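You operate a simulated robot arm through the tools that you are given. There is no shell and no other tool. Be economical: measure what you need, move in short steps, check, and stop when the job is done.

You are at the controls of a simulated two-armed robot. One attempt, no reset.

TASK
Put the belt on the packing bench away on the shelf under the service table. Put the small pad on the feed shelf at the end of the machine away on the top of the lab bench. Put the small beaker labelled "C" from the feed shelf at the end of the machine on the glass pane there and the small beaker labelled "A" on top of the yellow chain clip. Take the green-band basket on the feed shelf at the end of the machine and put it away on the top of the side table. Take the lid off the white lidded tube and lay it down on the feed shelf at the end of the machine. Take the scrubbing brush from the lower shelf of the side table and put it on the spot under the filter pot. Put the green pin on the top of the rack shelf. Take the cap off the bottle and lay it down on the top of the rack shelf. Fetch the gloves from the shelf under the tool drawer and set it on the deck of the drip tray. Set the air flap lever to 4. Set the exhaust lever to 4. Open the desk door, take the green bottle and put it on the upper shelf of the control desk and shut the door again. Do these in any order. Set down upright: small beaker, green-band basket, green bottle.

Only the result counts: the job must be done as asked and must still hold three seconds after the hand-in. Knocking over, shifting, dropping, spilling or breaking anything else fails it. A push-on lid holds only when it is set on centred and level and pressed home; a screw cap is set on level and turned clockwise until tight.

THE ROBOT
Two 7-joint arms with fingered hands on one trunk, on a base that drives. Base frame: it is fixed to the floor where the robot stands at the start and does not move with it; the origin is under the middle of the robot, x ahead of it, y to its left, z up. Lengths are in mm, angles in rad, forces in N, time in s.
The left shoulder is at the start at [60, 138, 772], the right one opposite. With the tool pointing down near the work surface each hand reaches from about 100 to 860 mm from the robot's upright axis, wherever it stands, measured 20 degrees to its own side. Places, roughly: air flap lever [2500, 600, 1100]; bottle (7x7x20 cm) [2400, 11600, 1000]; deck of the drip tray [1700, 7200, 400]; desk door [-500, -400, 400]; exhaust lever [2500, 500, 1400]; glass pane (15x11x1 cm) [4400, 10300, 900]; gloves (11x11x3 cm) [3100, 8400, 500]; green bottle [2500, 250, 1000]; green pin (3x3x8 cm) [3600, 12000, 900]; green-band basket (10x10x16 cm) [4800, 10300, 900]; scrubbing brush (17x7x9 cm) [3600, 12000, 400]; shelf under the service table [1800, -900, 300]; small beaker [4000, 10250, 1000]; small pad (5x4x3 cm) [3800, 10300, 900]; spot under the filter pot [2800, 11700, 300]; top of the lab bench [-2900, 4700, 900]; top of the rack shelf [2200, 11700, 900]; top of the side table [3500, 11900, 900]; upper shelf of the control desk [-500, -600, 500]; white lidded tube (7x7x15 cm) [5100, 10400, 1000]; yellow chain clip (5x7x4 cm) [4000, 10200, 900]. Payload 4 kg a hand.
The TCP of each hand is the grasp point between the finger pads, 36 mm short of the fingertips. In the tool frame z runs along the fingers and y along their closing line. The gripper opens to 120 mm. The gripper's body begins 42 mm behind the TCP. The gripper is a hand of 5 fingers: y runs from the thumb to the fingers, the wrist lies at [-15, -109, -200] in the tool frame, and closing takes about 1.5 s.
Orientation is told as [roll, pitch, yaw] about the base's x, y, z axes, in that order, counted from this pose: with the fingers straight down and the wrist toward the robot, the tool's x, y and z point along [0, 1, 0], [1, 0, 0] and [0, 0, -1] of the base frame.

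THE INTERFACE
- The arms move only by the tool move_arm. It takes "left_motion", "right_motion" or both (then of equal length, played together; a hand with none holds still); each is text: rows parted by semicolons, each of 7 numbers parted by spaces: the finger opening in mm, from 0 to 120, then the shift along the tool's x, y, z in units of 400 mm (1.0 is 400 mm), then the turn, a rotation vector about the tool's x, y, z in units of 180 degrees (1.0 is 180 degrees). In form: jaw dx dy dz ax ay az; .... A call has 1 to 8 rows; each row is the pose to reach, as a shift and turn from the pose commanded when the call began, along the tool's axes at that moment. A call with a number of a shift or a turn outside -1 to 1 is refused whole. Each row takes 0.2 s and may step no farther than 50 mm and 0.15 rad from the row before; otherwise, or with a gripper value out of range, the whole call is refused. A pose out of reach is approached as far as the arm can. The call stops where the force on the tool passes 40 N (or 10 N more than at its start, if that is more) or the arm is blocked; 0.2 s more then pass. Each finger travels about 153 mm/s and halts on what it meets, pressing with about 31 N; the grip force reading is that of the motor and also rises with nothing between the fingers. The clock runs only during rows and for 0.2 s after the last one: add rows that repeat a pose to give the fingers time. It gives the time, the measured TCP pose, the force on the tool (base axes), the opening and the grip force at its end, in the units of the frame above (readings bear some noise), with the torque about the TCP (base axes, N m) and any sound that the robot's microphone picked up.
- Cameras (640 x 400 px; columns grow to the right, rows downward): "scene" is now at [22.6, 21.7, 1373]; the picture's right is [0.40, -0.92, -0.00], its down [-0.86, -0.37, -0.36] and it looks along [0.33, 0.14, -0.93] (base axes); focal length 214 px, centre (320, 200). "left" rides on the left gripper at [-69, -79, -131] in its tool frame; the picture's right is [-0.78, -0.29, 0.55], its down [0.55, -0.73, 0.40] and it looks along [0.29, 0.61, 0.74] (tool axes); focal length 222 px, centre (320, 200). "right" rides on the right gripper at [69, -79, -131] in its tool frame; the picture's right is [-0.78, 0.29, -0.55], its down [-0.55, -0.73, 0.40] and it looks along [-0.29, 0.61, 0.74] (tool axes); focal length 222 px, centre (320, 200). There is no depth. A picture from a camera that has moved, and an enlarged one, comes with that camera's place and axes in the base frame and with its lens.
- camera(camera): a new picture of that camera. The clock stands still meanwhile.
- slide_trunk(by): slides the trunk up (or, below 0, down) by that many mm; the arms and the scene camera ride with it, the base frame stays. It gives what a move gives, with no picture.
- drive_base(legs): drives the robot by 1 to 6 legs, each [ahead, left, turn to the left] in mm, mm and rad, along the robot's own axes; the way and the turn of a leg run together, so that a leg with both is an arc; at most 1500 mm and 3.142 rad a leg. The arms and the cameras ride along, it lands a little off, and it stops where it bumps. It gives what a move gives.
- hand_shape(shape, hand): the hand has 5 fingers and takes this shape, open, in about a second: jaw (thumb against the fingers, like two jaws); tri (thumb and two fingers); tip (a fingertip pinch); poke (one finger out to press); point (the index stretched); flat (the hand flat); cup (the hand cupped); fist (a fist). The gripper value then closes the fingers along that shape, each until it touches; the sizes above hold for jaw. It gives what a move gives, with no picture.
- head_to(pan, tilt): turns the head with the scene camera to pan (to the left, within 1.501 rad either way) and tilt (down, from -0.506 to 1.204), counted from straight ahead of the robot. It gives what a move gives.
- inspect(camera, box): a new picture of the part [left, top, right, bottom] of that camera's present view, enlarged. The clock stands still meanwhile.
- finish_job(): hands the job in; it is judged then, once.

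Work in short steps. Places have to be worked out from the pictures, the camera data and where the tool is seen: move nearer, look again, correct. Check each grasp and each placing, and mend what went wrong. You have 567 turns and 370 pictures in all, those below and enlarged ones among them. Open the grippers and draw the arms clear of the work before you hand the job in, unless the task says otherwise; then end with one line.

The tools are called after "Emit:" as name(argument=value, ...) on one line, values as JSON. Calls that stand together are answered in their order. move_arm: Moves the arms, as the interface text tells. Its arguments: {"type":"object","properties":{"left_motion":{"type":"string"},"right_motion":{"type":"string"}},"required":[]} The other tools are called the same way: slide_trunk (by) slides the trunk up or down; hand_shape (shape, hand) gives the hand a shape; drive_base (legs) drives the base; head_to (pan, tilt) turns the head that bears the scene camera; camera (camera) takes a picture; inspect (camera, box) takes an enlarged picture of a part of a camera's view; finish_job () hands the job in.

At the start:

```text
time: 0.0
left_tool_pos: [617.7, -10.0, 1162.0]
left_orientation: [0.001, 0.0, 0.0]
left_force: [-0.1, -0.1, 0.8]
left_wrist_torque: [-0.02, -0.01, -0.01]
left_width: 119.7
left_grip_force: 0.2
left_shape: jaw
right_tool_pos: [405.6, -470.6, 1140.5]
right_orientation: [0.001, -0.002, 0.0]
right_force: [-0.7, -0.6, -0.8]
right_wrist_torque: [-0.04, -0.01, 0.0]
right_width: 119.6
right_grip_force: 0.1
right_shape: jaw
trunk travel left (down, up): [-350.0, 240.0]
robot x, y, heading: [-2.8, 0.4, -0.002]
head pan, tilt: [0.408, 1.201]
```

scene: 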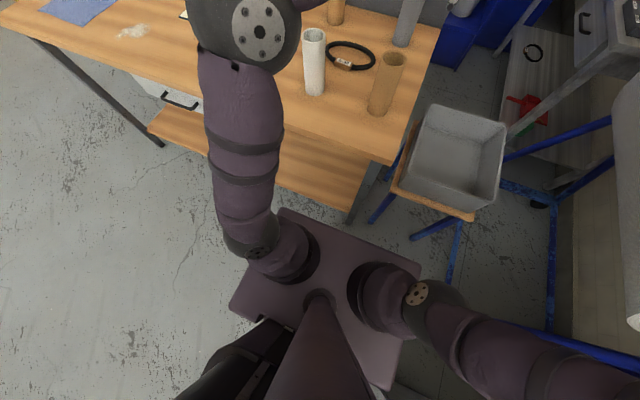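
right: 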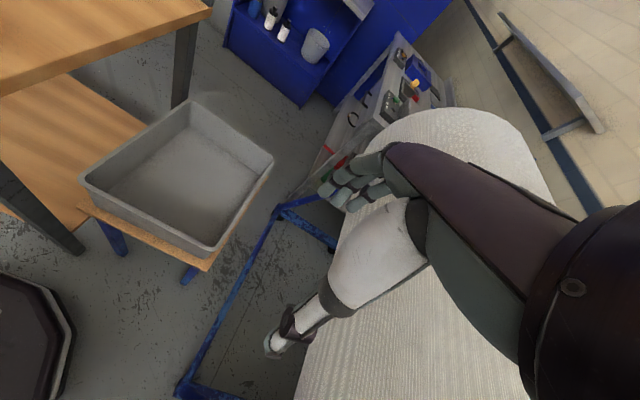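
left: 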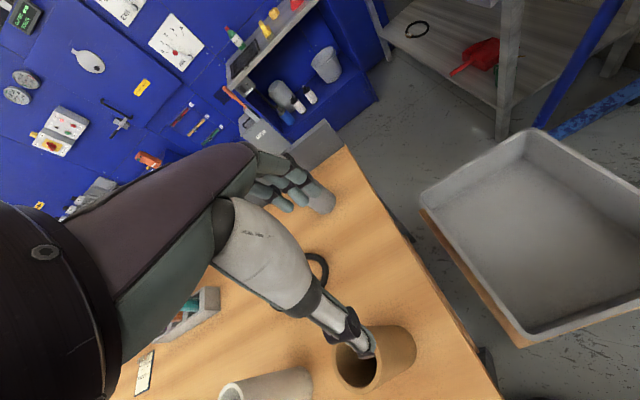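

The packing bench lies ahead with a black loop (belt) on it; I'll lift the head to look around first.

Emit:
head_to(pan=0, tilt=0.6)

Emit:
camera(camera="scene")

```text
time: 1.0
left_tool_pos: [618.0, -9.9, 1162.6]
left_orientation: [0.0, -0.002, -0.001]
left_force: [0.1, 0.7, -0.1]
left_wrist_torque: [-0.02, 0.0, 0.0]
left_width: 119.5
left_grip_force: 0.0
left_shape: jaw
right_tool_pos: [405.0, -470.5, 1141.4]
right_orientation: [0.0, 0.001, 0.0]
right_force: [-0.1, -1.0, 0.0]
right_wrist_torque: [-0.01, 0.01, 0.03]
right_width: 119.6
right_grip_force: 0.2
right_shape: jaw
trunk travel left (down, up): [-350.0, 240.0]
robot x, y, heading: [0.2, -0.5, 0.002]
head pan, tilt: [0.0, 0.6]
```

```text
366 pictures are left
camera scene: at [59.7, -0.4, 1417.5], right [0.0, -1.0, 0.0], down [-0.57, 0.0, -0.82], along [0.82, 0.0, -0.57], focal length 214 px, centre (320, 200)
```

scene: 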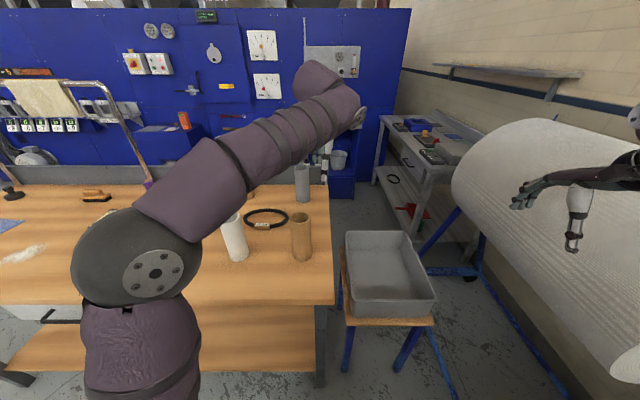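

The levers and gauges are on the blue wall, the service table to the right. I'll enlarge the belt region and the wall region.

Emit:
inspect(camera="scene", box=[200, 160, 360, 260])

Emit:
inspect(camera="scene", box=[340, 100, 500, 200])

Emit:
inspect(camera="left", box=[0, 0, 400, 250])

```text
4.00 times, centred on (280, 210) of scene
camera zoom: at [59.7, -0.4, 1417.5], right [0.0, -1.0, 0.0], down [-0.57, 0.0, -0.82], along [0.82, 0.0, -0.57], focal length 858 px, centre (480, 160)
```

zoom: 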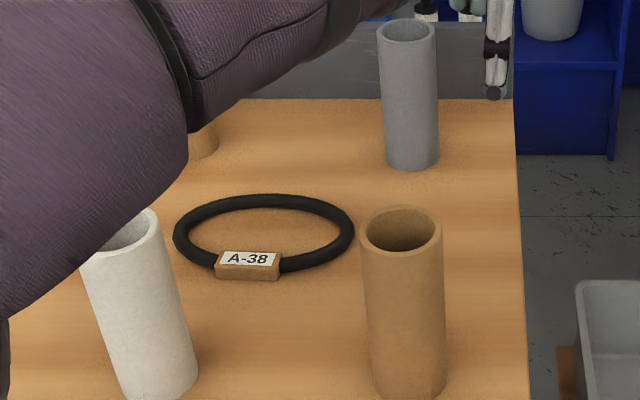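

```text
4.00 times, centred on (420, 150) of scene
camera zoom: at [59.7, -0.4, 1417.5], right [0.0, -1.0, 0.0], down [-0.57, 0.0, -0.82], along [0.82, 0.0, -0.57], focal length 858 px, centre (-80, 400)
```

zoom: 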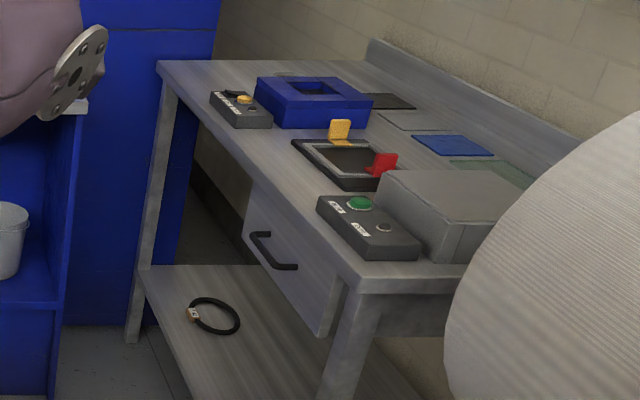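

```text
1.60 times, centred on (200, 125) of left
camera zoom: at [539.0, -78.8, 1294.2], right [-0.29, -0.78, -0.55], down [-0.73, 0.55, -0.4], along [0.61, 0.29, -0.74], focal length 355 px, centre (512, 320)
```

zoom: 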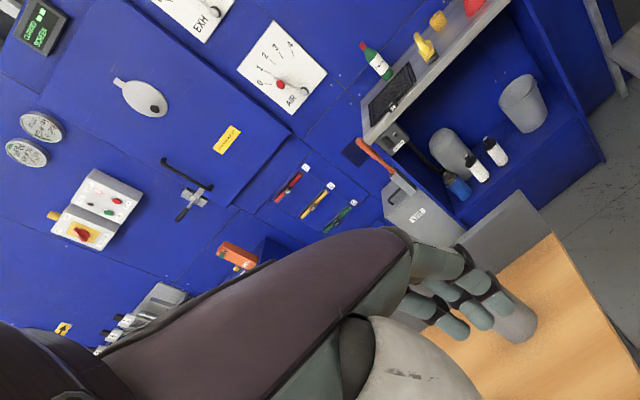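

The belt is a ring (A-38) at about [678, 202, 900]. I'll bring the left hand over the ring's left side, turning it so that it closes radially.

Emit:
move_arm(left_motion="120 0.08 0 0 0 0 0.045; 120 0.16 0 0 0 0 0.09; 120 0.24 0 0 0 0 0.135; 120 0.32 0.02 0 0 0 0.18; 120 0.4 0.04 0 0 0 0.225; 120 0.48 0.06 0 0 0 0.27; 120 0.56 0.08 0 0 0 0.315; 120 0.64 0.1 0 0 0 0.36")

Emit:
camera(camera="scene")

Emit:
camera(camera="left")

```text
time: 2.8
left_tool_pos: [651.2, 217.4, 1152.1]
left_orientation: [-0.017, 0.031, -1.082]
left_force: [-0.1, 0.1, 0.2]
left_wrist_torque: [-0.01, -0.01, 0.0]
left_width: 120.0
left_grip_force: 0.0
left_shape: jaw
left hand out of reach, approached as far as the arm can: row 8
right_tool_pos: [405.7, -470.7, 1141.0]
right_orientation: [-0.001, -0.001, -0.001]
right_force: [0.3, 1.1, 0.3]
right_wrist_torque: [-0.01, 0.0, -0.02]
right_width: 119.7
right_grip_force: 0.1
right_shape: jaw
trunk travel left (down, up): [-350.0, 240.0]
robot x, y, heading: [-0.5, 0.2, 0.004]
head pan, tilt: [0.0, 0.6]
```

```text
362 pictures are left
camera scene: at [59.1, -0.5, 1417.7], right [0.0, -1.0, 0.0], down [-0.56, 0.0, -0.83], along [0.83, 0.0, -0.56], focal length 214 px, centre (320, 200)
```

scene: 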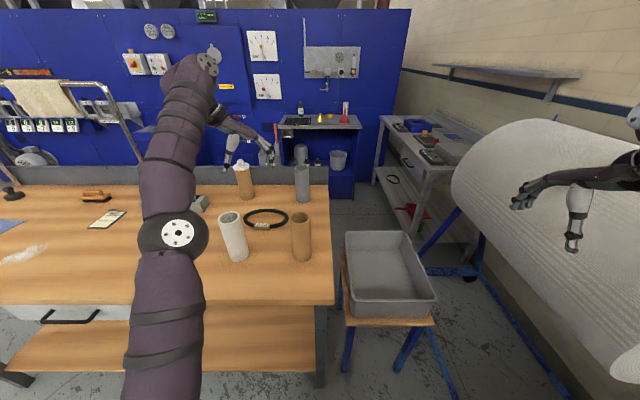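

```text
361 pictures are left
camera left: at [558.0, 252.9, 1288.2], right [-0.85, -0.1, -0.52], down [0.13, 0.91, -0.38], along [0.52, -0.39, -0.76], focal length 222 px, centre (320, 200)
```

left: 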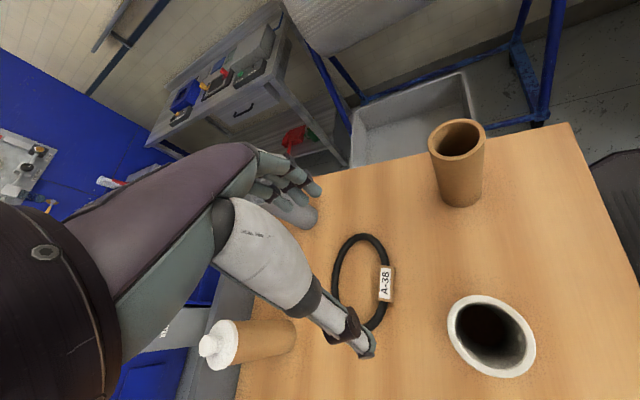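

The ring's centre triangulates to about [738, 222, 850]. I'll go down toward its near-left arc at about [678, 282] with yaw −45°.

Emit:
move_arm(left_motion="120 0.03 -0.03 0.08 0 0 -0.02; 120 0.06 -0.06 0.16 0 0 -0.04; 120 0.09 -0.09 0.24 0 0 -0.07; 120 0.12 -0.11 0.33 0 0 -0.09; 120 0.136 -0.112 0.42 0 0 -0.0945; 120 0.136 -0.112 0.5 0 0 -0.0945")

Emit:
camera(camera="left")

Emit:
camera(camera="scene")

```text
time: 4.2
left_tool_pos: [672.5, 285.6, 950.9]
left_orientation: [-0.006, 0.036, -0.784]
left_force: [0.2, 0.2, 0.0]
left_wrist_torque: [-0.02, 0.01, -0.04]
left_width: 119.7
left_grip_force: 0.0
left_shape: jaw
right_tool_pos: [405.0, -469.6, 1141.5]
right_orientation: [0.0, 0.0, -0.001]
right_force: [0.3, -0.4, -0.3]
right_wrist_torque: [-0.01, 0.02, 0.03]
right_width: 119.7
right_grip_force: 0.0
right_shape: jaw
trunk travel left (down, up): [-350.0, 240.0]
robot x, y, heading: [3.5, 3.1, 0.001]
head pan, tilt: [0.0, 0.6]
```

```text
360 pictures are left
camera left: at [572.5, 291.3, 1086.3], right [-0.78, -0.34, -0.53], down [-0.14, 0.92, -0.38], along [0.61, -0.21, -0.76], focal length 222 px, centre (320, 200)
```

left: 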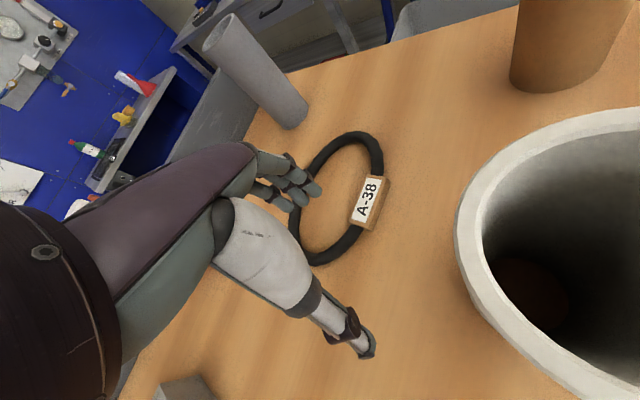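

```text
359 pictures are left
camera scene: at [59.9, -0.2, 1417.6], right [0.0, -1.0, 0.0], down [-0.57, 0.0, -0.82], along [0.82, 0.0, -0.57], focal length 214 px, centre (320, 200)
```

scene: 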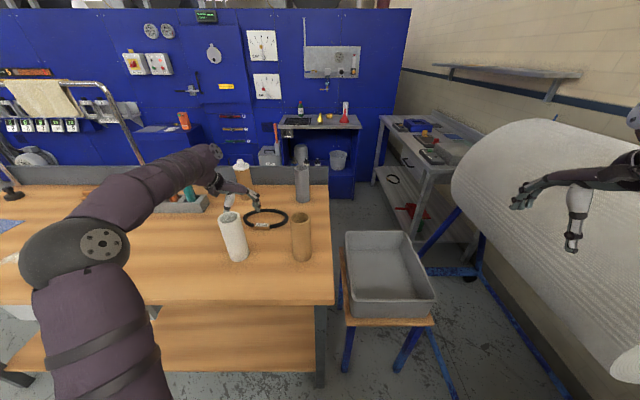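

The pictures agree on the ring. I'll move to [700, 278], turn slightly and go down to z≈885 with the opening at 80.

Emit:
move_arm(left_motion="100 0.02 0.03 0.03 0 0 0.03; 80 0.035 0.064 0.08 0 0 0.064; 80 0.035 0.064 0.12 0 0 0.064; 80 0.035 0.064 0.1625 0 0 0.064")

Emit:
camera(camera="left")

Emit:
inspect(camera="scene", box=[200, 160, 360, 260])

```text
time: 5.2
left_tool_pos: [700.8, 276.9, 895.0]
left_orientation: [-0.003, 0.024, -0.986]
left_force: [0.2, -0.9, 36.1]
left_wrist_torque: [-1.5, -0.76, -0.03]
left_width: 79.0
left_grip_force: 0.1
left_shape: jaw
right_tool_pos: [403.8, -470.7, 1141.9]
right_orientation: [0.0, -0.004, 0.002]
right_force: [-0.9, -0.7, 0.2]
right_wrist_torque: [-0.03, 0.01, -0.03]
right_width: 119.7
right_grip_force: 0.1
right_shape: jaw
trunk travel left (down, up): [-350.0, 240.0]
robot x, y, heading: [0.6, -1.0, 0.003]
head pan, tilt: [0.0, 0.6]
```

```text
358 pictures are left
camera left: at [600.9, 303.1, 1029.6], right [-0.82, -0.18, -0.54], down [0.05, 0.92, -0.38], along [0.57, -0.34, -0.75], focal length 222 px, centre (320, 200)
```

left: 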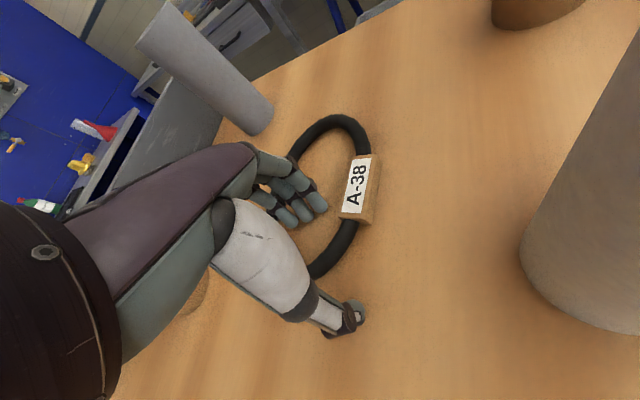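

```text
4.00 times, centred on (280, 210) of scene
camera zoom: at [56.4, -1.5, 1418.6], right [0.0, -1.0, 0.0], down [-0.56, 0.0, -0.83], along [0.83, 0.0, -0.56], focal length 858 px, centre (480, 160)
```

zoom: 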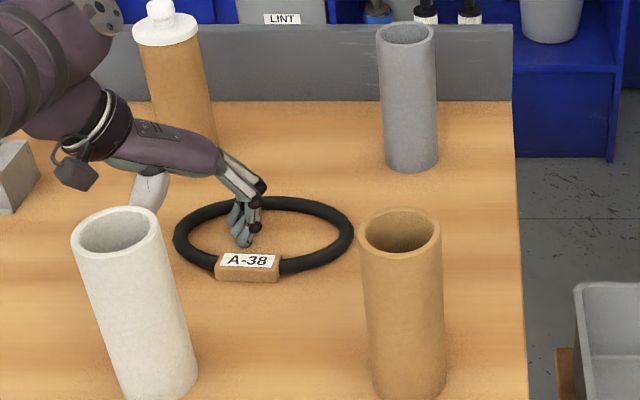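

The fingertips touch the bench, straddling the ring. I'll lift a few mm and close.

Emit:
move_arm(left_motion="60 0 0 -0.008 0 0 0; 20 0 0 -0.008 0 0 0; 0 0 0 -0.008 0 0 0; 0 0 0 -0.008 0 0 0; 0 0 0 -0.008 0 0 0; 0 0 0 -0.008 0 0 0; 0 0 0 -0.008 0 0 0")

Emit:
camera(camera="left")

```text
time: 6.8
left_tool_pos: [698.7, 277.2, 895.2]
left_orientation: [-0.009, 0.031, -0.987]
left_force: [6.9, -9.3, 35.3]
left_wrist_torque: [-0.97, -0.7, 0.01]
left_width: 20.3
left_grip_force: 30.5
left_shape: jaw
right_tool_pos: [402.8, -471.9, 1141.4]
right_orientation: [0.001, -0.002, 0.0]
right_force: [-0.5, -1.0, -0.8]
right_wrist_torque: [-0.01, 0.03, 0.02]
right_width: 119.6
right_grip_force: 0.0
right_shape: jaw
trunk travel left (down, up): [-350.0, 240.0]
robot x, y, heading: [-4.0, 3.1, 0.001]
head pan, tilt: [0.0, 0.6]
```

```text
356 pictures are left
camera left: at [601.1, 302.4, 1029.3], right [-0.83, -0.18, -0.53], down [0.04, 0.92, -0.38], along [0.56, -0.34, -0.76], focal length 222 px, centre (320, 200)
```

left: 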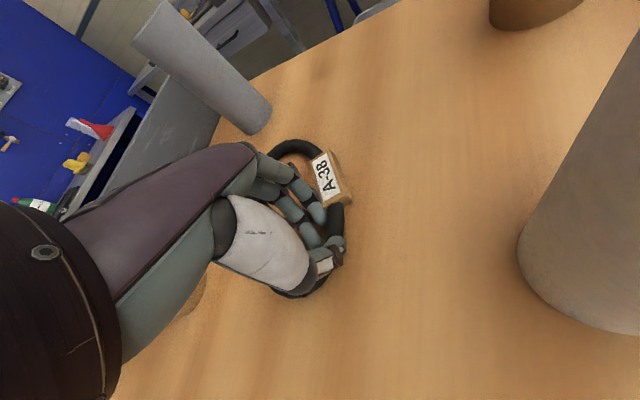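

It has closed at 20 mm on the ring. Lifting.

Emit:
move_arm(left_motion="0 0 0 -0.1 0 0 0; 0 0 0 -0.2 0 0 0; 0 0 0 -0.3 0 0 0; 0 0 0 -0.4 0 0 0; 0 0 0 -0.5 0 0 0")

Emit:
camera(camera="left")

Emit:
camera(camera="scene")

```text
time: 8.0
left_tool_pos: [702.6, 276.6, 1068.8]
left_orientation: [-0.018, 0.033, -0.986]
left_force: [-0.5, 0.2, -1.0]
left_wrist_torque: [0.06, 0.06, 0.0]
left_width: 16.8
left_grip_force: 31.2
left_shape: jaw
left hand out of reach, approached as far as the arm can: row 5
right_tool_pos: [405.1, -470.3, 1141.0]
right_orientation: [0.001, -0.001, 0.001]
right_force: [0.1, -0.3, -0.5]
right_wrist_torque: [-0.07, 0.0, -0.04]
right_width: 119.9
right_grip_force: 0.2
right_shape: jaw
trunk travel left (down, up): [-350.0, 240.0]
robot x, y, heading: [-0.5, -1.0, -0.001]
head pan, tilt: [0.0, 0.6]
```

```text
355 pictures are left
camera left: at [607.0, 301.9, 1204.5], right [-0.83, -0.18, -0.52], down [0.04, 0.92, -0.38], along [0.55, -0.34, -0.76], focal length 222 px, centre (320, 200)
```

left: 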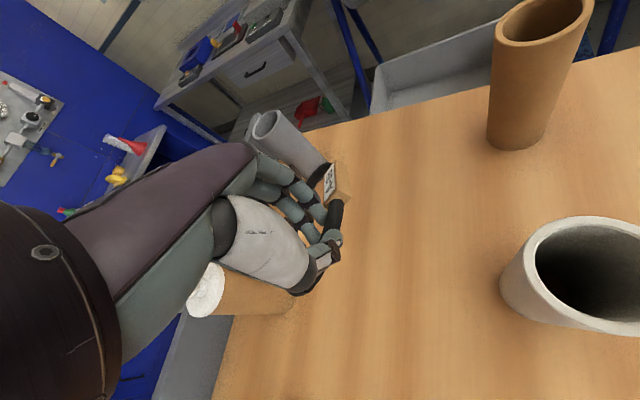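

```text
354 pictures are left
camera scene: at [59.3, 0.0, 1417.6], right [0.0, -1.0, 0.0], down [-0.56, 0.0, -0.83], along [0.83, 0.0, -0.56], focal length 214 px, centre (320, 200)
```

scene: 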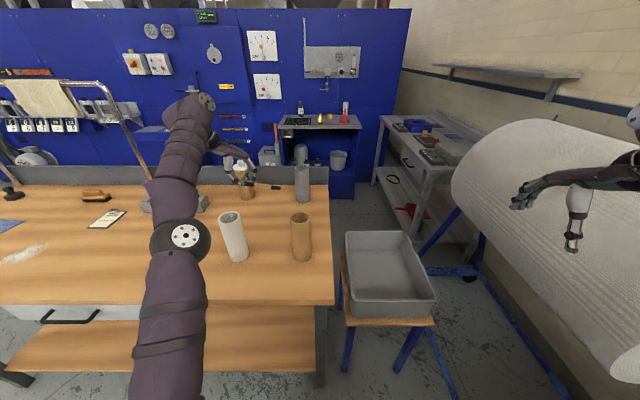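

The belt is held. I'll raise the trunk and pull the left arm in toward the robot, then survey the surroundings.

Emit:
slide_trunk(by=150)

Emit:
move_arm(left_motion="0 -0.086 -0.057 0 0 0 0; 0 -0.172 -0.114 0 0 0 0; 0 -0.258 -0.171 0 0 0 0; 0 -0.344 -0.228 0 0 0 0; 0 -0.43 -0.284 0 0 0 0; 0 -0.516 -0.341 0 0 0 0; 0 -0.602 -0.398 0 0 0 0; 0 -0.688 -0.455 0 0 0 0")

Emit:
head_to(pan=-1.0, tilt=0.6)

Emit:
camera(camera="scene")

Emit:
head_to(pan=1.2, tilt=0.4)

Emit:
camera(camera="scene")

```text
time: 9.8
left_tool_pos: [704.2, 276.8, 1218.5]
left_orientation: [-0.018, 0.032, -0.984]
left_force: [-0.4, -0.2, -1.6]
left_wrist_torque: [0.08, 0.04, 0.0]
left_width: 16.5
left_grip_force: 31.0
left_shape: jaw
right_tool_pos: [405.2, -471.1, 1292.2]
right_orientation: [0.001, 0.0, 0.002]
right_force: [0.2, 0.6, -0.6]
right_wrist_torque: [-0.04, 0.01, 0.02]
right_width: 119.9
right_grip_force: 0.0
right_shape: jaw
trunk travel left (down, up): [-500.0, 90.0]
robot x, y, heading: [-1.9, 1.6, -0.001]
head pan, tilt: [0.0, 0.6]
```

```text
time: 11.6
left_tool_pos: [705.0, 275.7, 1220.4]
left_orientation: [-0.014, 0.034, -0.984]
left_force: [0.6, 0.2, -1.3]
left_wrist_torque: [0.06, 0.03, 0.02]
left_width: 16.6
left_grip_force: 31.5
left_shape: jaw
left hand out of reach, approached as far as the arm can: row 1, 2, 3, 4, 5, 6, 7, 8
right_tool_pos: [407.0, -470.4, 1290.5]
right_orientation: [0.0, 0.001, 0.001]
right_force: [0.2, -0.5, 0.3]
right_wrist_torque: [0.03, 0.02, 0.02]
right_width: 119.6
right_grip_force: 0.0
right_shape: jaw
trunk travel left (down, up): [-500.0, 90.0]
robot x, y, heading: [2.8, 2.2, -0.0]
head pan, tilt: [0.0, 0.6]
```

```text
time: 12.8
left_tool_pos: [704.5, 275.8, 1220.0]
left_orientation: [-0.013, 0.032, -0.985]
left_force: [-1.0, 0.4, -1.4]
left_wrist_torque: [0.05, 0.05, -0.02]
left_width: 16.6
left_grip_force: 31.0
left_shape: jaw
right_tool_pos: [405.7, -470.4, 1290.7]
right_orientation: [0.0, 0.0, 0.0]
right_force: [-0.1, -0.3, -0.4]
right_wrist_torque: [-0.03, 0.02, 0.02]
right_width: 119.7
right_grip_force: 0.0
right_shape: jaw
trunk travel left (down, up): [-500.0, 90.0]
robot x, y, heading: [-2.4, -0.7, -0.002]
head pan, tilt: [-1.0, 0.6]
```

```text
353 pictures are left
camera scene: at [19.3, -74.7, 1567.6], right [-0.84, -0.54, 0.0], down [-0.31, 0.48, -0.83], along [0.45, -0.69, -0.56], focal length 214 px, centre (320, 200)
```

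scene: 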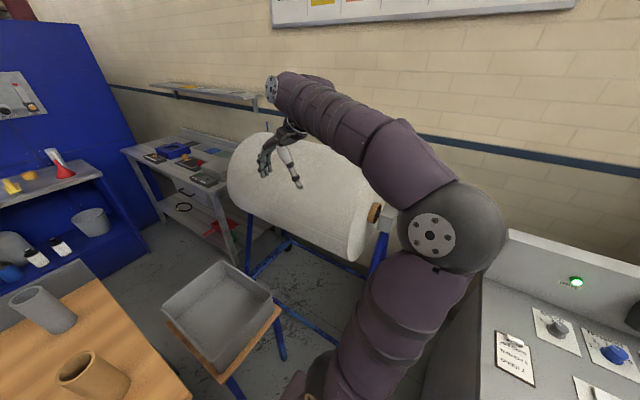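

```text
time: 14.9
left_tool_pos: [705.3, 276.7, 1219.3]
left_orientation: [-0.014, 0.033, -0.986]
left_force: [-0.4, 0.0, -1.2]
left_wrist_torque: [0.04, 0.05, -0.05]
left_width: 16.5
left_grip_force: 31.3
left_shape: jaw
right_tool_pos: [406.1, -469.0, 1290.6]
right_orientation: [-0.001, 0.0, -0.001]
right_force: [-0.1, -0.4, 0.4]
right_wrist_torque: [0.0, 0.02, -0.02]
right_width: 119.6
right_grip_force: 0.0
right_shape: jaw
trunk travel left (down, up): [-500.0, 90.0]
robot x, y, heading: [1.5, -2.1, 0.001]
head pan, tilt: [1.201, 0.4]
```

```text
352 pictures are left
camera scene: at [5.0, 86.0, 1585.8], right [0.93, -0.36, 0.0], down [-0.14, -0.36, -0.92], along [0.33, 0.86, -0.39], focal length 214 px, centre (320, 200)
```

scene: 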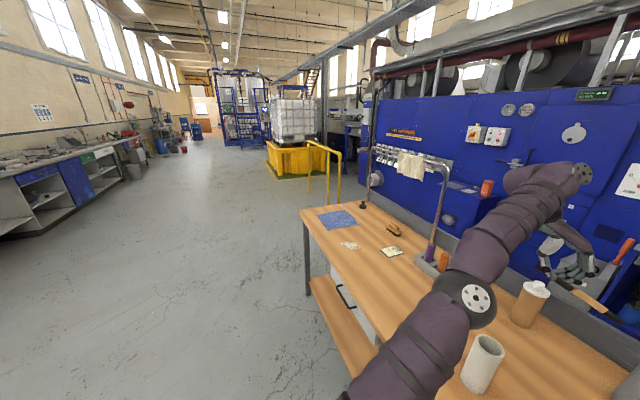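

The arm couldn't pull straight back in this turn. The way round is by the left end of the bench (y≈1650) into the aisle behind it. First I untwist the hand at the same place.

Emit:
move_arm(left_motion="0 0 0 0 0 0 -0.04; 0 0 0 0 0 0 -0.08; 0 0 0 0 0 0 -0.12; 0 0 0 0 0 0 -0.16; 0 0 0 0 0 0 -0.2; 0 -0.05 -0.05 0 0 0 -0.24; 0 -0.1 -0.1 0 0 0 -0.28; 0 -0.15 -0.12 0 0 0 -0.3")

```text
time: 16.7
left_tool_pos: [628.8, 281.0, 1219.8]
left_orientation: [0.018, 0.027, -0.039]
left_force: [-0.1, 0.6, -0.6]
left_wrist_torque: [-0.01, 0.09, 0.01]
left_width: 16.6
left_grip_force: 31.2
left_shape: jaw
right_tool_pos: [405.1, -470.9, 1292.3]
right_orientation: [-0.001, 0.0, 0.001]
right_force: [0.9, 0.3, -1.0]
right_wrist_torque: [-0.03, 0.04, 0.0]
right_width: 119.8
right_grip_force: 0.0
right_shape: jaw
trunk travel left (down, up): [-500.0, 90.0]
robot x, y, heading: [2.0, -0.4, -0.0]
head pan, tilt: [1.201, 0.4]
```

Now pull back toward the robot.

Emit:
move_arm(left_motion="0 0.02 -0.1 0 0 0 0; 0 0.04 -0.2 0 0 0 0; 0 0.06 -0.3 0 0 0 0; 0 0.08 -0.4 0 0 0 0; 0 0.1 -0.5 0 0 0 0; 0 0.1 -0.6 0 0 0 0; 0 0.1 -0.7 0 0 0 0")

Emit:
head_to(pan=0.4, tilt=0.7)

Emit:
camera(camera="scene")

```text
time: 18.3
left_tool_pos: [351.1, 331.5, 1230.4]
left_orientation: [0.017, 0.031, -0.043]
left_force: [0.5, -1.2, -1.2]
left_wrist_torque: [0.04, 0.06, 0.01]
left_width: 16.5
left_grip_force: 30.7
left_shape: jaw
right_tool_pos: [404.3, -470.3, 1290.9]
right_orientation: [0.001, -0.002, 0.001]
right_force: [0.3, -0.4, 0.9]
right_wrist_torque: [-0.02, -0.01, 0.03]
right_width: 119.7
right_grip_force: 0.1
right_shape: jaw
trunk travel left (down, up): [-500.0, 90.0]
robot x, y, heading: [-0.2, 1.7, -0.005]
head pan, tilt: [1.201, 0.4]
```

```text
time: 19.4
left_tool_pos: [352.7, 331.6, 1230.1]
left_orientation: [0.017, 0.032, -0.043]
left_force: [-0.5, -0.3, -1.1]
left_wrist_torque: [-0.01, 0.05, -0.01]
left_width: 16.6
left_grip_force: 31.1
left_shape: jaw
right_tool_pos: [406.2, -470.7, 1291.5]
right_orientation: [0.001, 0.0, 0.001]
right_force: [0.8, -0.4, -0.2]
right_wrist_torque: [0.06, 0.0, -0.01]
right_width: 119.6
right_grip_force: 0.0
right_shape: jaw
trunk travel left (down, up): [-500.0, 90.0]
robot x, y, heading: [-2.2, 2.5, -0.002]
head pan, tilt: [0.4, 0.7]
```

```text
351 pictures are left
camera scene: at [49.4, 32.8, 1559.0], right [0.39, -0.92, 0.0], down [-0.59, -0.25, -0.77], along [0.7, 0.3, -0.64], focal length 214 px, centre (320, 200)
```

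scene: 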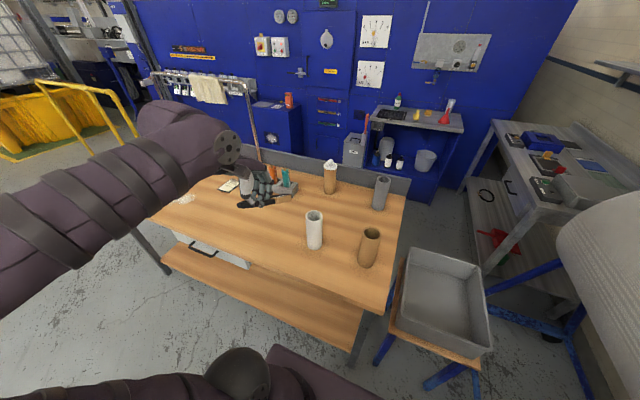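

I'll drive left along the bench first, then look.

Emit:
drive_base(legs=[[-100, 1200, 0], [0, 1100, 0]])

Emit:
head_to(pan=0, tilt=0.5)

Emit:
camera(camera="scene")

```text
time: 30.8
left_tool_pos: [242.0, 2643.6, 1230.2]
left_orientation: [0.018, 0.03, -0.038]
left_force: [-1.1, -0.6, -1.0]
left_wrist_torque: [-0.01, 0.07, 0.0]
left_width: 16.5
left_grip_force: 31.1
left_shape: jaw
right_tool_pos: [301.2, 1843.5, 1290.9]
right_orientation: [0.0, 0.001, 0.005]
right_force: [0.1, -0.6, 1.4]
right_wrist_torque: [-0.02, 0.02, 0.0]
right_width: 119.5
right_grip_force: 0.1
right_shape: jaw
trunk travel left (down, up): [-500.0, 90.0]
robot x, y, heading: [-105.7, 2314.2, 0.003]
head pan, tilt: [0.4, 0.7]
```

```text
time: 31.7
left_tool_pos: [243.4, 2644.0, 1230.8]
left_orientation: [0.019, 0.031, -0.037]
left_force: [0.6, -0.3, -1.5]
left_wrist_torque: [-0.03, 0.07, -0.01]
left_width: 16.4
left_grip_force: 31.0
left_shape: jaw
right_tool_pos: [301.0, 1843.6, 1290.8]
right_orientation: [0.002, -0.001, 0.005]
right_force: [-0.5, -0.5, 0.1]
right_wrist_torque: [-0.02, 0.02, -0.01]
right_width: 119.6
right_grip_force: 0.0
right_shape: jaw
trunk travel left (down, up): [-500.0, 90.0]
robot x, y, heading: [-105.1, 2309.7, 0.006]
head pan, tilt: [0.0, 0.499]
```

```text
350 pictures are left
camera scene: at [-45.9, 2310.6, 1576.7], right [0.01, -1.0, 0.0], down [-0.48, 0.0, -0.88], along [0.88, 0.01, -0.48], focal length 214 px, centre (320, 200)
```

scene: 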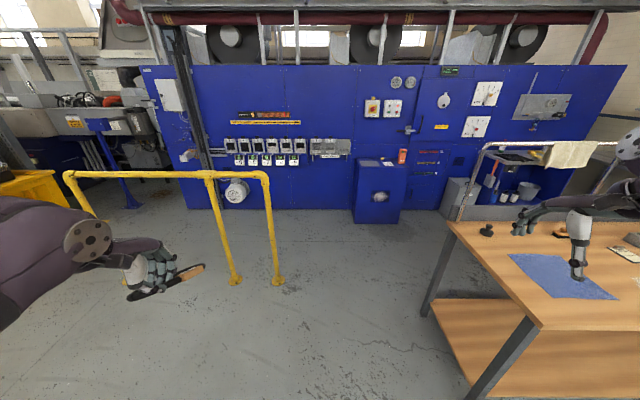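

The gap between the rail (y≈2720) and the bench end (y≈1530) is clear; I'll drive through at y≈2000 into the aisle and then to the right before the levers.

Emit:
drive_base(legs=[[0, -310, 0], [1500, 0, 0], [150, 0, 0], [0, -1000, 0]])

Emit:
camera(camera="scene")

```text
time: 37.1
left_tool_pos: [861.5, 2332.3, 1230.5]
left_orientation: [0.018, 0.03, -0.044]
left_force: [0.3, -0.6, -1.5]
left_wrist_torque: [0.0, 0.07, 0.0]
left_width: 16.5
left_grip_force: 30.6
left_shape: jaw
right_tool_pos: [905.8, 1530.2, 1294.8]
right_orientation: [-0.001, 0.006, -0.005]
right_force: [-13.3, 5.1, -0.1]
right_wrist_torque: [-0.02, -0.14, 0.28]
right_width: 115.1
right_grip_force: 0.2
right_shape: jaw
trunk travel left (down, up): [-500.0, 90.0]
robot x, y, heading: [511.3, 2003.4, 0.001]
head pan, tilt: [0.0, 0.499]
stopped in leg 2: the force on the tool passed its limit (the readings are from after the stop); the commanded pose is now the measured one
```

```text
349 pictures are left
camera scene: at [568.8, 2002.5, 1576.7], right [0.0, -1.0, 0.0], down [-0.48, 0.0, -0.88], along [0.88, 0.0, -0.48], focal length 214 px, centre (320, 200)
```

scene: 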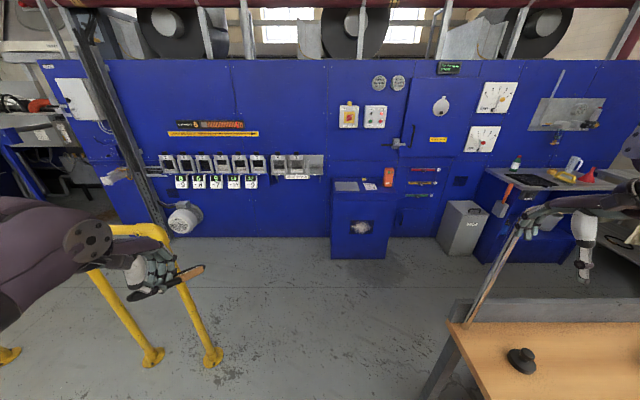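

The right hand touched the towel pole on the bench corner. I'll back off, and tuck the right hand inward.

Emit:
drive_base(legs=[[-150, 60, 0]])

Emit:
move_arm(right_motion="120 0.1 0 0 0 0 0; 120 0.2 -0.04 0 0 0 0; 120 0.3 -0.08 0 0 0 0; 120 0.4 -0.12 0 0 0 0; 120 0.5 -0.16 0 0 0 0")

Emit:
camera(camera="scene")

```text
time: 38.5
left_tool_pos: [711.6, 2394.4, 1230.1]
left_orientation: [0.017, 0.032, -0.043]
left_force: [0.6, 0.2, -1.0]
left_wrist_torque: [-0.04, 0.04, 0.0]
left_width: 16.6
left_grip_force: 30.7
left_shape: jaw
right_tool_pos: [757.1, 1592.0, 1293.7]
right_orientation: [-0.004, 0.002, -0.006]
right_force: [0.1, -0.4, 0.0]
right_wrist_torque: [-0.02, -0.05, -0.04]
right_width: 119.7
right_grip_force: 0.1
right_shape: jaw
trunk travel left (down, up): [-500.0, 90.0]
robot x, y, heading: [358.1, 2062.4, -0.004]
head pan, tilt: [0.0, 0.499]
```

```text
time: 39.7
left_tool_pos: [712.6, 2394.3, 1230.0]
left_orientation: [0.017, 0.033, -0.043]
left_force: [-0.4, 0.6, -0.8]
left_wrist_torque: [-0.01, 0.09, -0.04]
left_width: 16.4
left_grip_force: 31.3
left_shape: jaw
right_tool_pos: [693.7, 1792.3, 1292.9]
right_orientation: [-0.004, 0.005, -0.006]
right_force: [-1.0, -0.2, 0.0]
right_wrist_torque: [0.01, -0.03, -0.02]
right_width: 119.8
right_grip_force: 0.0
right_shape: jaw
trunk travel left (down, up): [-500.0, 90.0]
robot x, y, heading: [356.5, 2063.1, 0.001]
head pan, tilt: [0.0, 0.499]
```

```text
348 pictures are left
camera scene: at [421.1, 2063.2, 1576.7], right [0.0, -1.0, 0.0], down [-0.48, 0.0, -0.88], along [0.88, 0.0, -0.48], focal length 214 px, centre (320, 200)
```

scene: 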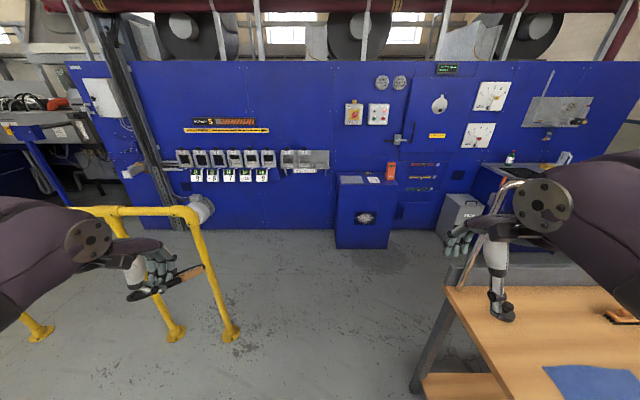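

The elbows are wide, so I'll turn to face −y and pass the gap sideways into the aisle.

Emit:
drive_base(legs=[[0, 40, -1.571], [0, 700, 0], [0, 620, 0]])

Emit:
camera(camera="scene")

```text
time: 50.4
left_tool_pos: [2045.8, 1768.8, 1230.3]
left_orientation: [0.019, 0.035, -1.592]
left_force: [0.0, 0.4, -1.6]
left_wrist_torque: [0.06, 0.04, 0.04]
left_width: 16.5
left_grip_force: 30.8
left_shape: jaw
right_tool_pos: [1443.4, 1773.3, 1292.9]
right_orientation: [-0.004, 0.004, -1.553]
right_force: [0.5, -0.1, 0.3]
right_wrist_torque: [-0.01, 0.0, 0.01]
right_width: 119.9
right_grip_force: 0.0
right_shape: jaw
trunk travel left (down, up): [-500.0, 90.0]
robot x, y, heading: [1705.3, 2116.4, -1.553]
head pan, tilt: [0.0, 0.499]
```

```text
347 pictures are left
camera scene: at [1710.5, 2053.2, 1576.7], right [-1.0, -0.02, 0.0], down [-0.01, 0.48, -0.88], along [0.02, -0.88, -0.48], focal length 214 px, centre (320, 200)
```

scene: 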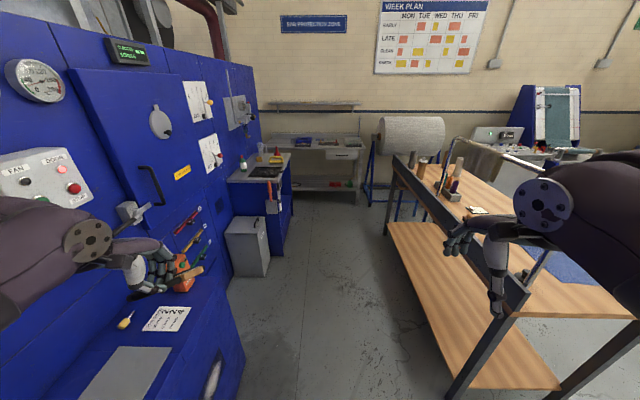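

The aisle is clear (x≈1030 to 2130). I'll stretch the arms forward to narrow the elbows, then drive.

Emit:
move_arm(left_motion="0 -0.06 0.1 0 0 0 0; 0 -0.12 0.2 0 0 0 0; 0 -0.18 0.3 0 0 0 0; 0 -0.24 0.4 0 0 0 0; 0 -0.3 0.5 0 0 0 0; 0 -0.36 0.6 0 0 0 0", right_motion="120 0 0.1 0 0 0 0; 120 0 0.2 0 0 0 0; 120 0 0.3 0 0 0 0; 120 0 0.4 0 0 0 0; 120 0 0.5 0 0 0 0; 120 0 0.6 0 0 0 0")

Emit:
drive_base(legs=[[0, -105, -0.018], [1100, 0, 0]])

Emit:
camera(camera="scene")

```text
time: 51.8
left_tool_pos: [1896.0, 1529.4, 1218.7]
left_orientation: [0.017, 0.035, -1.59]
left_force: [0.7, -0.7, -1.5]
left_wrist_torque: [0.15, 0.0, 0.0]
left_width: 16.6
left_grip_force: 30.5
left_shape: jaw
right_tool_pos: [1447.4, 1529.7, 1291.3]
right_orientation: [-0.003, 0.01, -1.554]
right_force: [0.4, -0.5, 0.2]
right_wrist_torque: [0.03, 0.01, 0.01]
right_width: 119.7
right_grip_force: 0.1
right_shape: jaw
trunk travel left (down, up): [-500.0, 90.0]
robot x, y, heading: [1708.9, 2113.6, -1.548]
head pan, tilt: [0.0, 0.499]
```

```text
time: 58.3
left_tool_pos: [1797.4, 421.5, 1219.8]
left_orientation: [0.018, 0.033, -1.601]
left_force: [-1.1, -0.3, -2.2]
left_wrist_torque: [0.06, -0.03, 0.02]
left_width: 16.4
left_grip_force: 31.2
left_shape: jaw
right_tool_pos: [1346.7, 426.5, 1293.0]
right_orientation: [-0.001, 0.006, -1.56]
right_force: [-0.7, 0.4, 0.7]
right_wrist_torque: [0.0, -0.02, -0.01]
right_width: 119.9
right_grip_force: 0.1
right_shape: jaw
trunk travel left (down, up): [-500.0, 90.0]
robot x, y, heading: [1611.2, 1008.8, -1.556]
head pan, tilt: [0.0, 0.499]
```

```text
346 pictures are left
camera scene: at [1613.1, 944.0, 1576.7], right [-1.0, -0.01, 0.0], down [-0.01, 0.48, -0.88], along [0.01, -0.88, -0.48], focal length 214 px, centre (320, 200)
```

scene: 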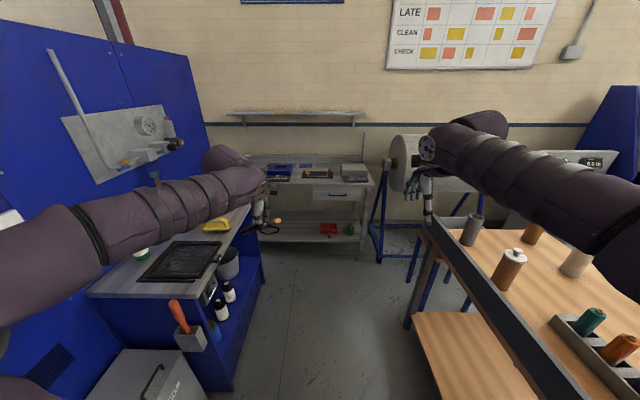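

The service table's shelf front edge is at about y=−580, z=300, free around x=1800. I'll drive ahead to y≈50 and look again.

Emit:
drive_base(legs=[[900, 20, -0.01]])

Emit:
camera(camera="scene")

Emit:
camera(camera="left")

```text
time: 63.0
left_tool_pos: [1820.5, -475.8, 1219.1]
left_orientation: [0.016, 0.033, -1.608]
left_force: [-0.6, -0.2, -1.9]
left_wrist_torque: [0.07, -0.01, 0.01]
left_width: 16.4
left_grip_force: 31.2
left_shape: jaw
right_tool_pos: [1370.7, -467.1, 1291.6]
right_orientation: [-0.003, 0.006, -1.569]
right_force: [0.0, 0.2, 0.2]
right_wrist_torque: [0.02, -0.02, 0.0]
right_width: 120.0
right_grip_force: 0.2
right_shape: jaw
trunk travel left (down, up): [-500.0, 90.0]
robot x, y, heading: [1640.2, 110.5, -1.565]
head pan, tilt: [0.0, 0.499]
```

```text
345 pictures are left
camera scene: at [1641.4, 48.3, 1576.7], right [-1.0, -0.01, 0.0], down [0.0, 0.48, -0.88], along [0.01, -0.88, -0.48], focal length 214 px, centre (320, 200)
```

scene: 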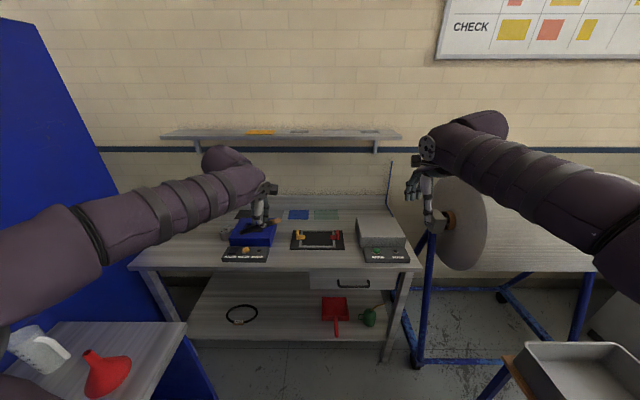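

```text
344 pictures are left
camera left: at [1752.6, -398.3, 1352.8], right [-0.76, 0.34, -0.55], down [0.58, 0.73, -0.36], along [0.28, -0.6, -0.75], focal length 222 px, centre (320, 200)
```

left: 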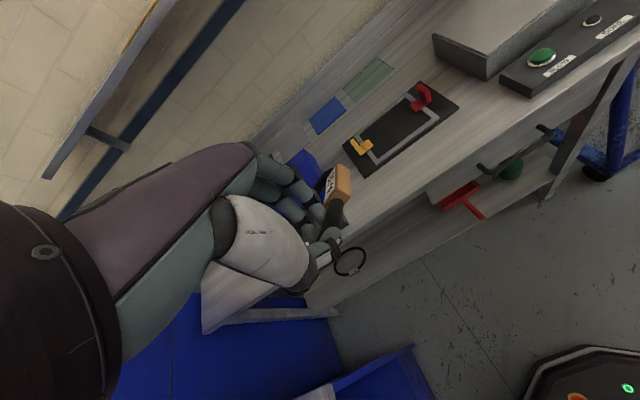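

The shelf is free between the dustpan (x≈1640) and the other belt (x≈2050). I back off, lower the trunk and then the hand in front of the shelf.

Emit:
drive_base(legs=[[-180, -50, 0]])

Emit:
slide_trunk(by=-400)

Emit:
camera(camera="scene")

```text
time: 64.5
left_tool_pos: [1769.8, -292.6, 1220.6]
left_orientation: [0.02, 0.031, -1.605]
left_force: [1.2, 0.8, 0.3]
left_wrist_torque: [0.02, -0.03, 0.0]
left_width: 16.5
left_grip_force: 31.2
left_shape: jaw
right_tool_pos: [1319.5, -285.3, 1293.5]
right_orientation: [-0.001, 0.003, -1.567]
right_force: [0.4, 0.0, 0.0]
right_wrist_torque: [-0.03, 0.0, -0.03]
right_width: 119.8
right_grip_force: 0.0
right_shape: jaw
trunk travel left (down, up): [-500.0, 90.0]
robot x, y, heading: [1587.0, 290.8, -1.565]
head pan, tilt: [0.0, 0.499]
```

```text
time: 68.4
left_tool_pos: [1771.2, -293.9, 819.8]
left_orientation: [0.018, 0.032, -1.606]
left_force: [0.0, -0.5, -1.5]
left_wrist_torque: [0.07, 0.01, 0.04]
left_width: 16.1
left_grip_force: 31.2
left_shape: jaw
right_tool_pos: [1321.0, -286.1, 892.9]
right_orientation: [-0.001, 0.006, -1.567]
right_force: [-0.3, 0.1, -0.6]
right_wrist_torque: [0.01, -0.01, 0.0]
right_width: 119.8
right_grip_force: 0.1
right_shape: jaw
trunk travel left (down, up): [-100.0, 490.0]
robot x, y, heading: [1591.2, 292.4, -1.564]
head pan, tilt: [0.0, 0.499]
```

```text
343 pictures are left
camera scene: at [1590.1, 230.0, 1176.7], right [-1.0, -0.01, 0.0], down [0.0, 0.48, -0.88], along [0.01, -0.88, -0.48], focal length 214 px, centre (320, 200)
```

scene: 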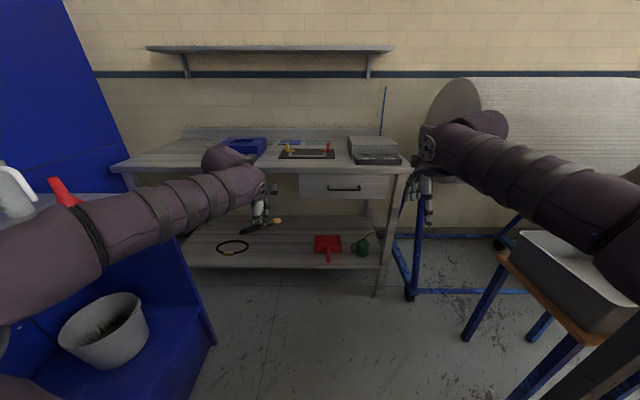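

Lower the left hand straight down in front of the shelf.

Emit:
move_arm(left_motion="0 0.02 0 0.12 0 0 0; 0 0.04 0 0.24 0 0 0; 0 0.06 0 0.36 0 0 0; 0 0.08 0 0.48 0 0 0; 0 0.1 0 0.6 0 0 0; 0 0.1 0 0.72 0 0 0; 0 0.1 0 0.84 0 0 0; 0 0.1 0 0.96 0 0 0")

Emit:
camera(camera="scene")

Emit:
camera(camera="left")

```text
time: 70.2
left_tool_pos: [1817.2, -284.0, 438.0]
left_orientation: [0.018, 0.032, -1.606]
left_force: [-0.7, 0.2, -0.4]
left_wrist_torque: [0.07, 0.0, 0.0]
left_width: 16.3
left_grip_force: 30.7
left_shape: jaw
right_tool_pos: [1319.3, -286.5, 892.9]
right_orientation: [-0.001, 0.006, -1.567]
right_force: [0.4, 0.4, -0.4]
right_wrist_torque: [0.0, -0.03, 0.03]
right_width: 119.8
right_grip_force: 0.0
right_shape: jaw
trunk travel left (down, up): [-100.0, 490.0]
robot x, y, heading: [1588.9, 293.0, -1.563]
head pan, tilt: [0.0, 0.499]
```

```text
342 pictures are left
camera scene: at [1589.9, 230.1, 1176.8], right [-1.0, -0.01, 0.0], down [0.0, 0.48, -0.88], along [0.01, -0.88, -0.48], focal length 214 px, centre (320, 200)
```

scene: 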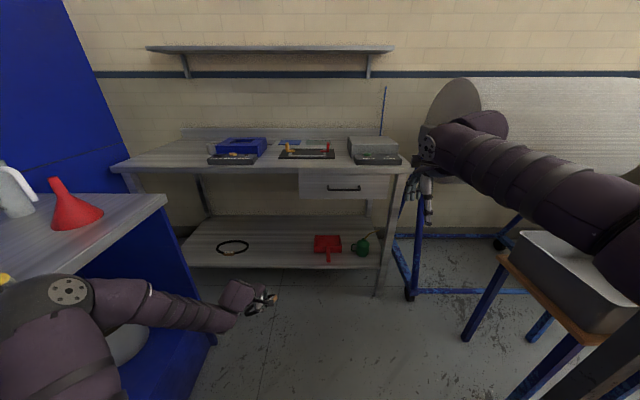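

```text
341 pictures are left
camera left: at [1748.9, -205.5, 571.0], right [-0.76, 0.34, -0.55], down [0.58, 0.73, -0.37], along [0.28, -0.6, -0.75], focal length 222 px, centre (320, 200)
```

left: 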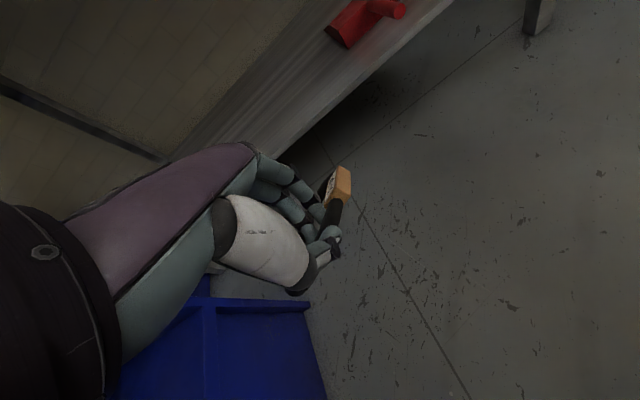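

I'll drive ahead with a slight shift to the right, keeping the elbow off the blue unit.

Emit:
drive_base(legs=[[30, -60, 0], [250, 0, 0]])

Emit:
camera(camera="scene")

```text
time: 72.6
left_tool_pos: [1760.1, -560.1, 437.4]
left_orientation: [0.017, 0.032, -1.604]
left_force: [0.2, 0.1, -1.8]
left_wrist_torque: [0.04, -0.01, -0.01]
left_width: 16.5
left_grip_force: 31.1
left_shape: jaw
right_tool_pos: [1262.8, -562.8, 892.9]
right_orientation: [-0.004, 0.006, -1.568]
right_force: [0.4, 0.2, -0.9]
right_wrist_torque: [0.02, 0.02, 0.02]
right_width: 119.7
right_grip_force: 0.0
right_shape: jaw
trunk travel left (down, up): [-100.0, 490.0]
robot x, y, heading: [1527.1, 11.9, -1.57]
head pan, tilt: [0.0, 0.499]
```

```text
340 pictures are left
camera scene: at [1532.5, -47.2, 1176.7], right [-1.0, -0.01, 0.0], down [0.0, 0.48, -0.88], along [0.01, -0.88, -0.48], focal length 214 px, centre (320, 200)
```

scene: 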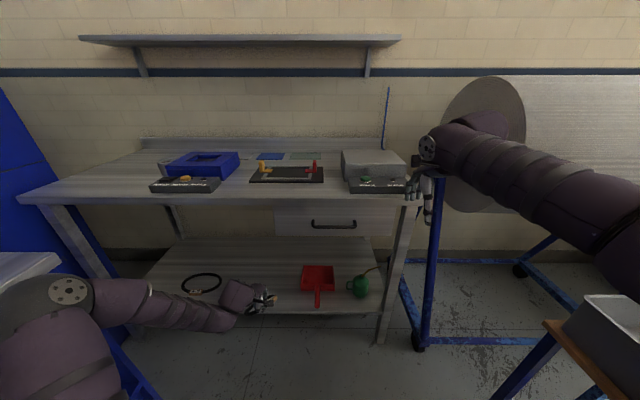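

Now I extend only the left arm into the shelf and look.

Emit:
move_arm(left_motion="0 0.02 0.1 0 0 0 0; 0 0.04 0.2 0 0 0 0; 0 0.06 0.3 0 0 0 0; 0 0.08 0.4 0 0 0 0; 0 0.08 0.46 0.04 0 0 0")

Emit:
camera(camera="scene")

Emit:
camera(camera="left")

```text
time: 73.8
left_tool_pos: [1786.2, -744.7, 416.9]
left_orientation: [0.019, 0.032, -1.605]
left_force: [-0.1, -0.3, -1.8]
left_wrist_torque: [0.08, -0.01, 0.02]
left_width: 16.1
left_grip_force: 31.0
left_shape: jaw
right_tool_pos: [1262.9, -562.9, 892.1]
right_orientation: [-0.003, 0.006, -1.568]
right_force: [0.0, -0.4, 0.7]
right_wrist_torque: [0.0, -0.03, 0.02]
right_width: 119.8
right_grip_force: 0.0
right_shape: jaw
trunk travel left (down, up): [-100.0, 490.0]
robot x, y, heading: [1534.6, 12.4, -1.563]
head pan, tilt: [0.0, 0.499]
```

```text
339 pictures are left
camera scene: at [1532.5, -47.1, 1176.7], right [-1.0, -0.01, 0.0], down [0.0, 0.48, -0.88], along [0.01, -0.88, -0.48], focal length 214 px, centre (320, 200)
```

scene: 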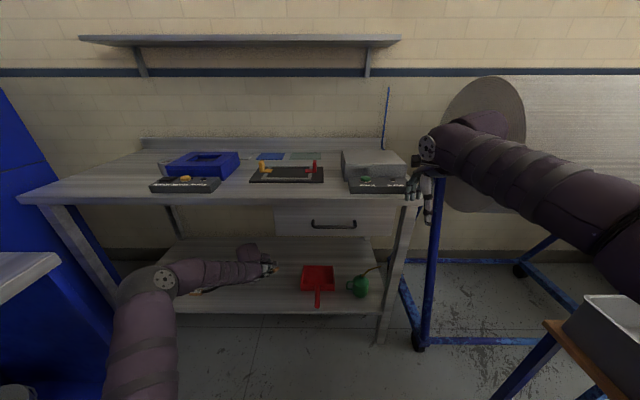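

```text
338 pictures are left
camera left: at [1717.5, -667.4, 549.6], right [-0.76, 0.34, -0.55], down [0.58, 0.73, -0.36], along [0.28, -0.6, -0.75], focal length 222 px, centre (320, 200)
```

left: 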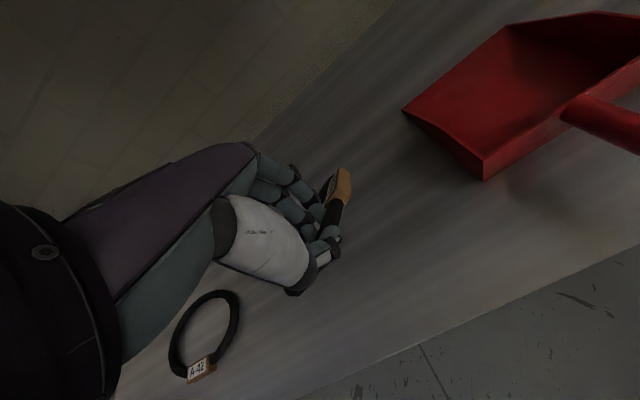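

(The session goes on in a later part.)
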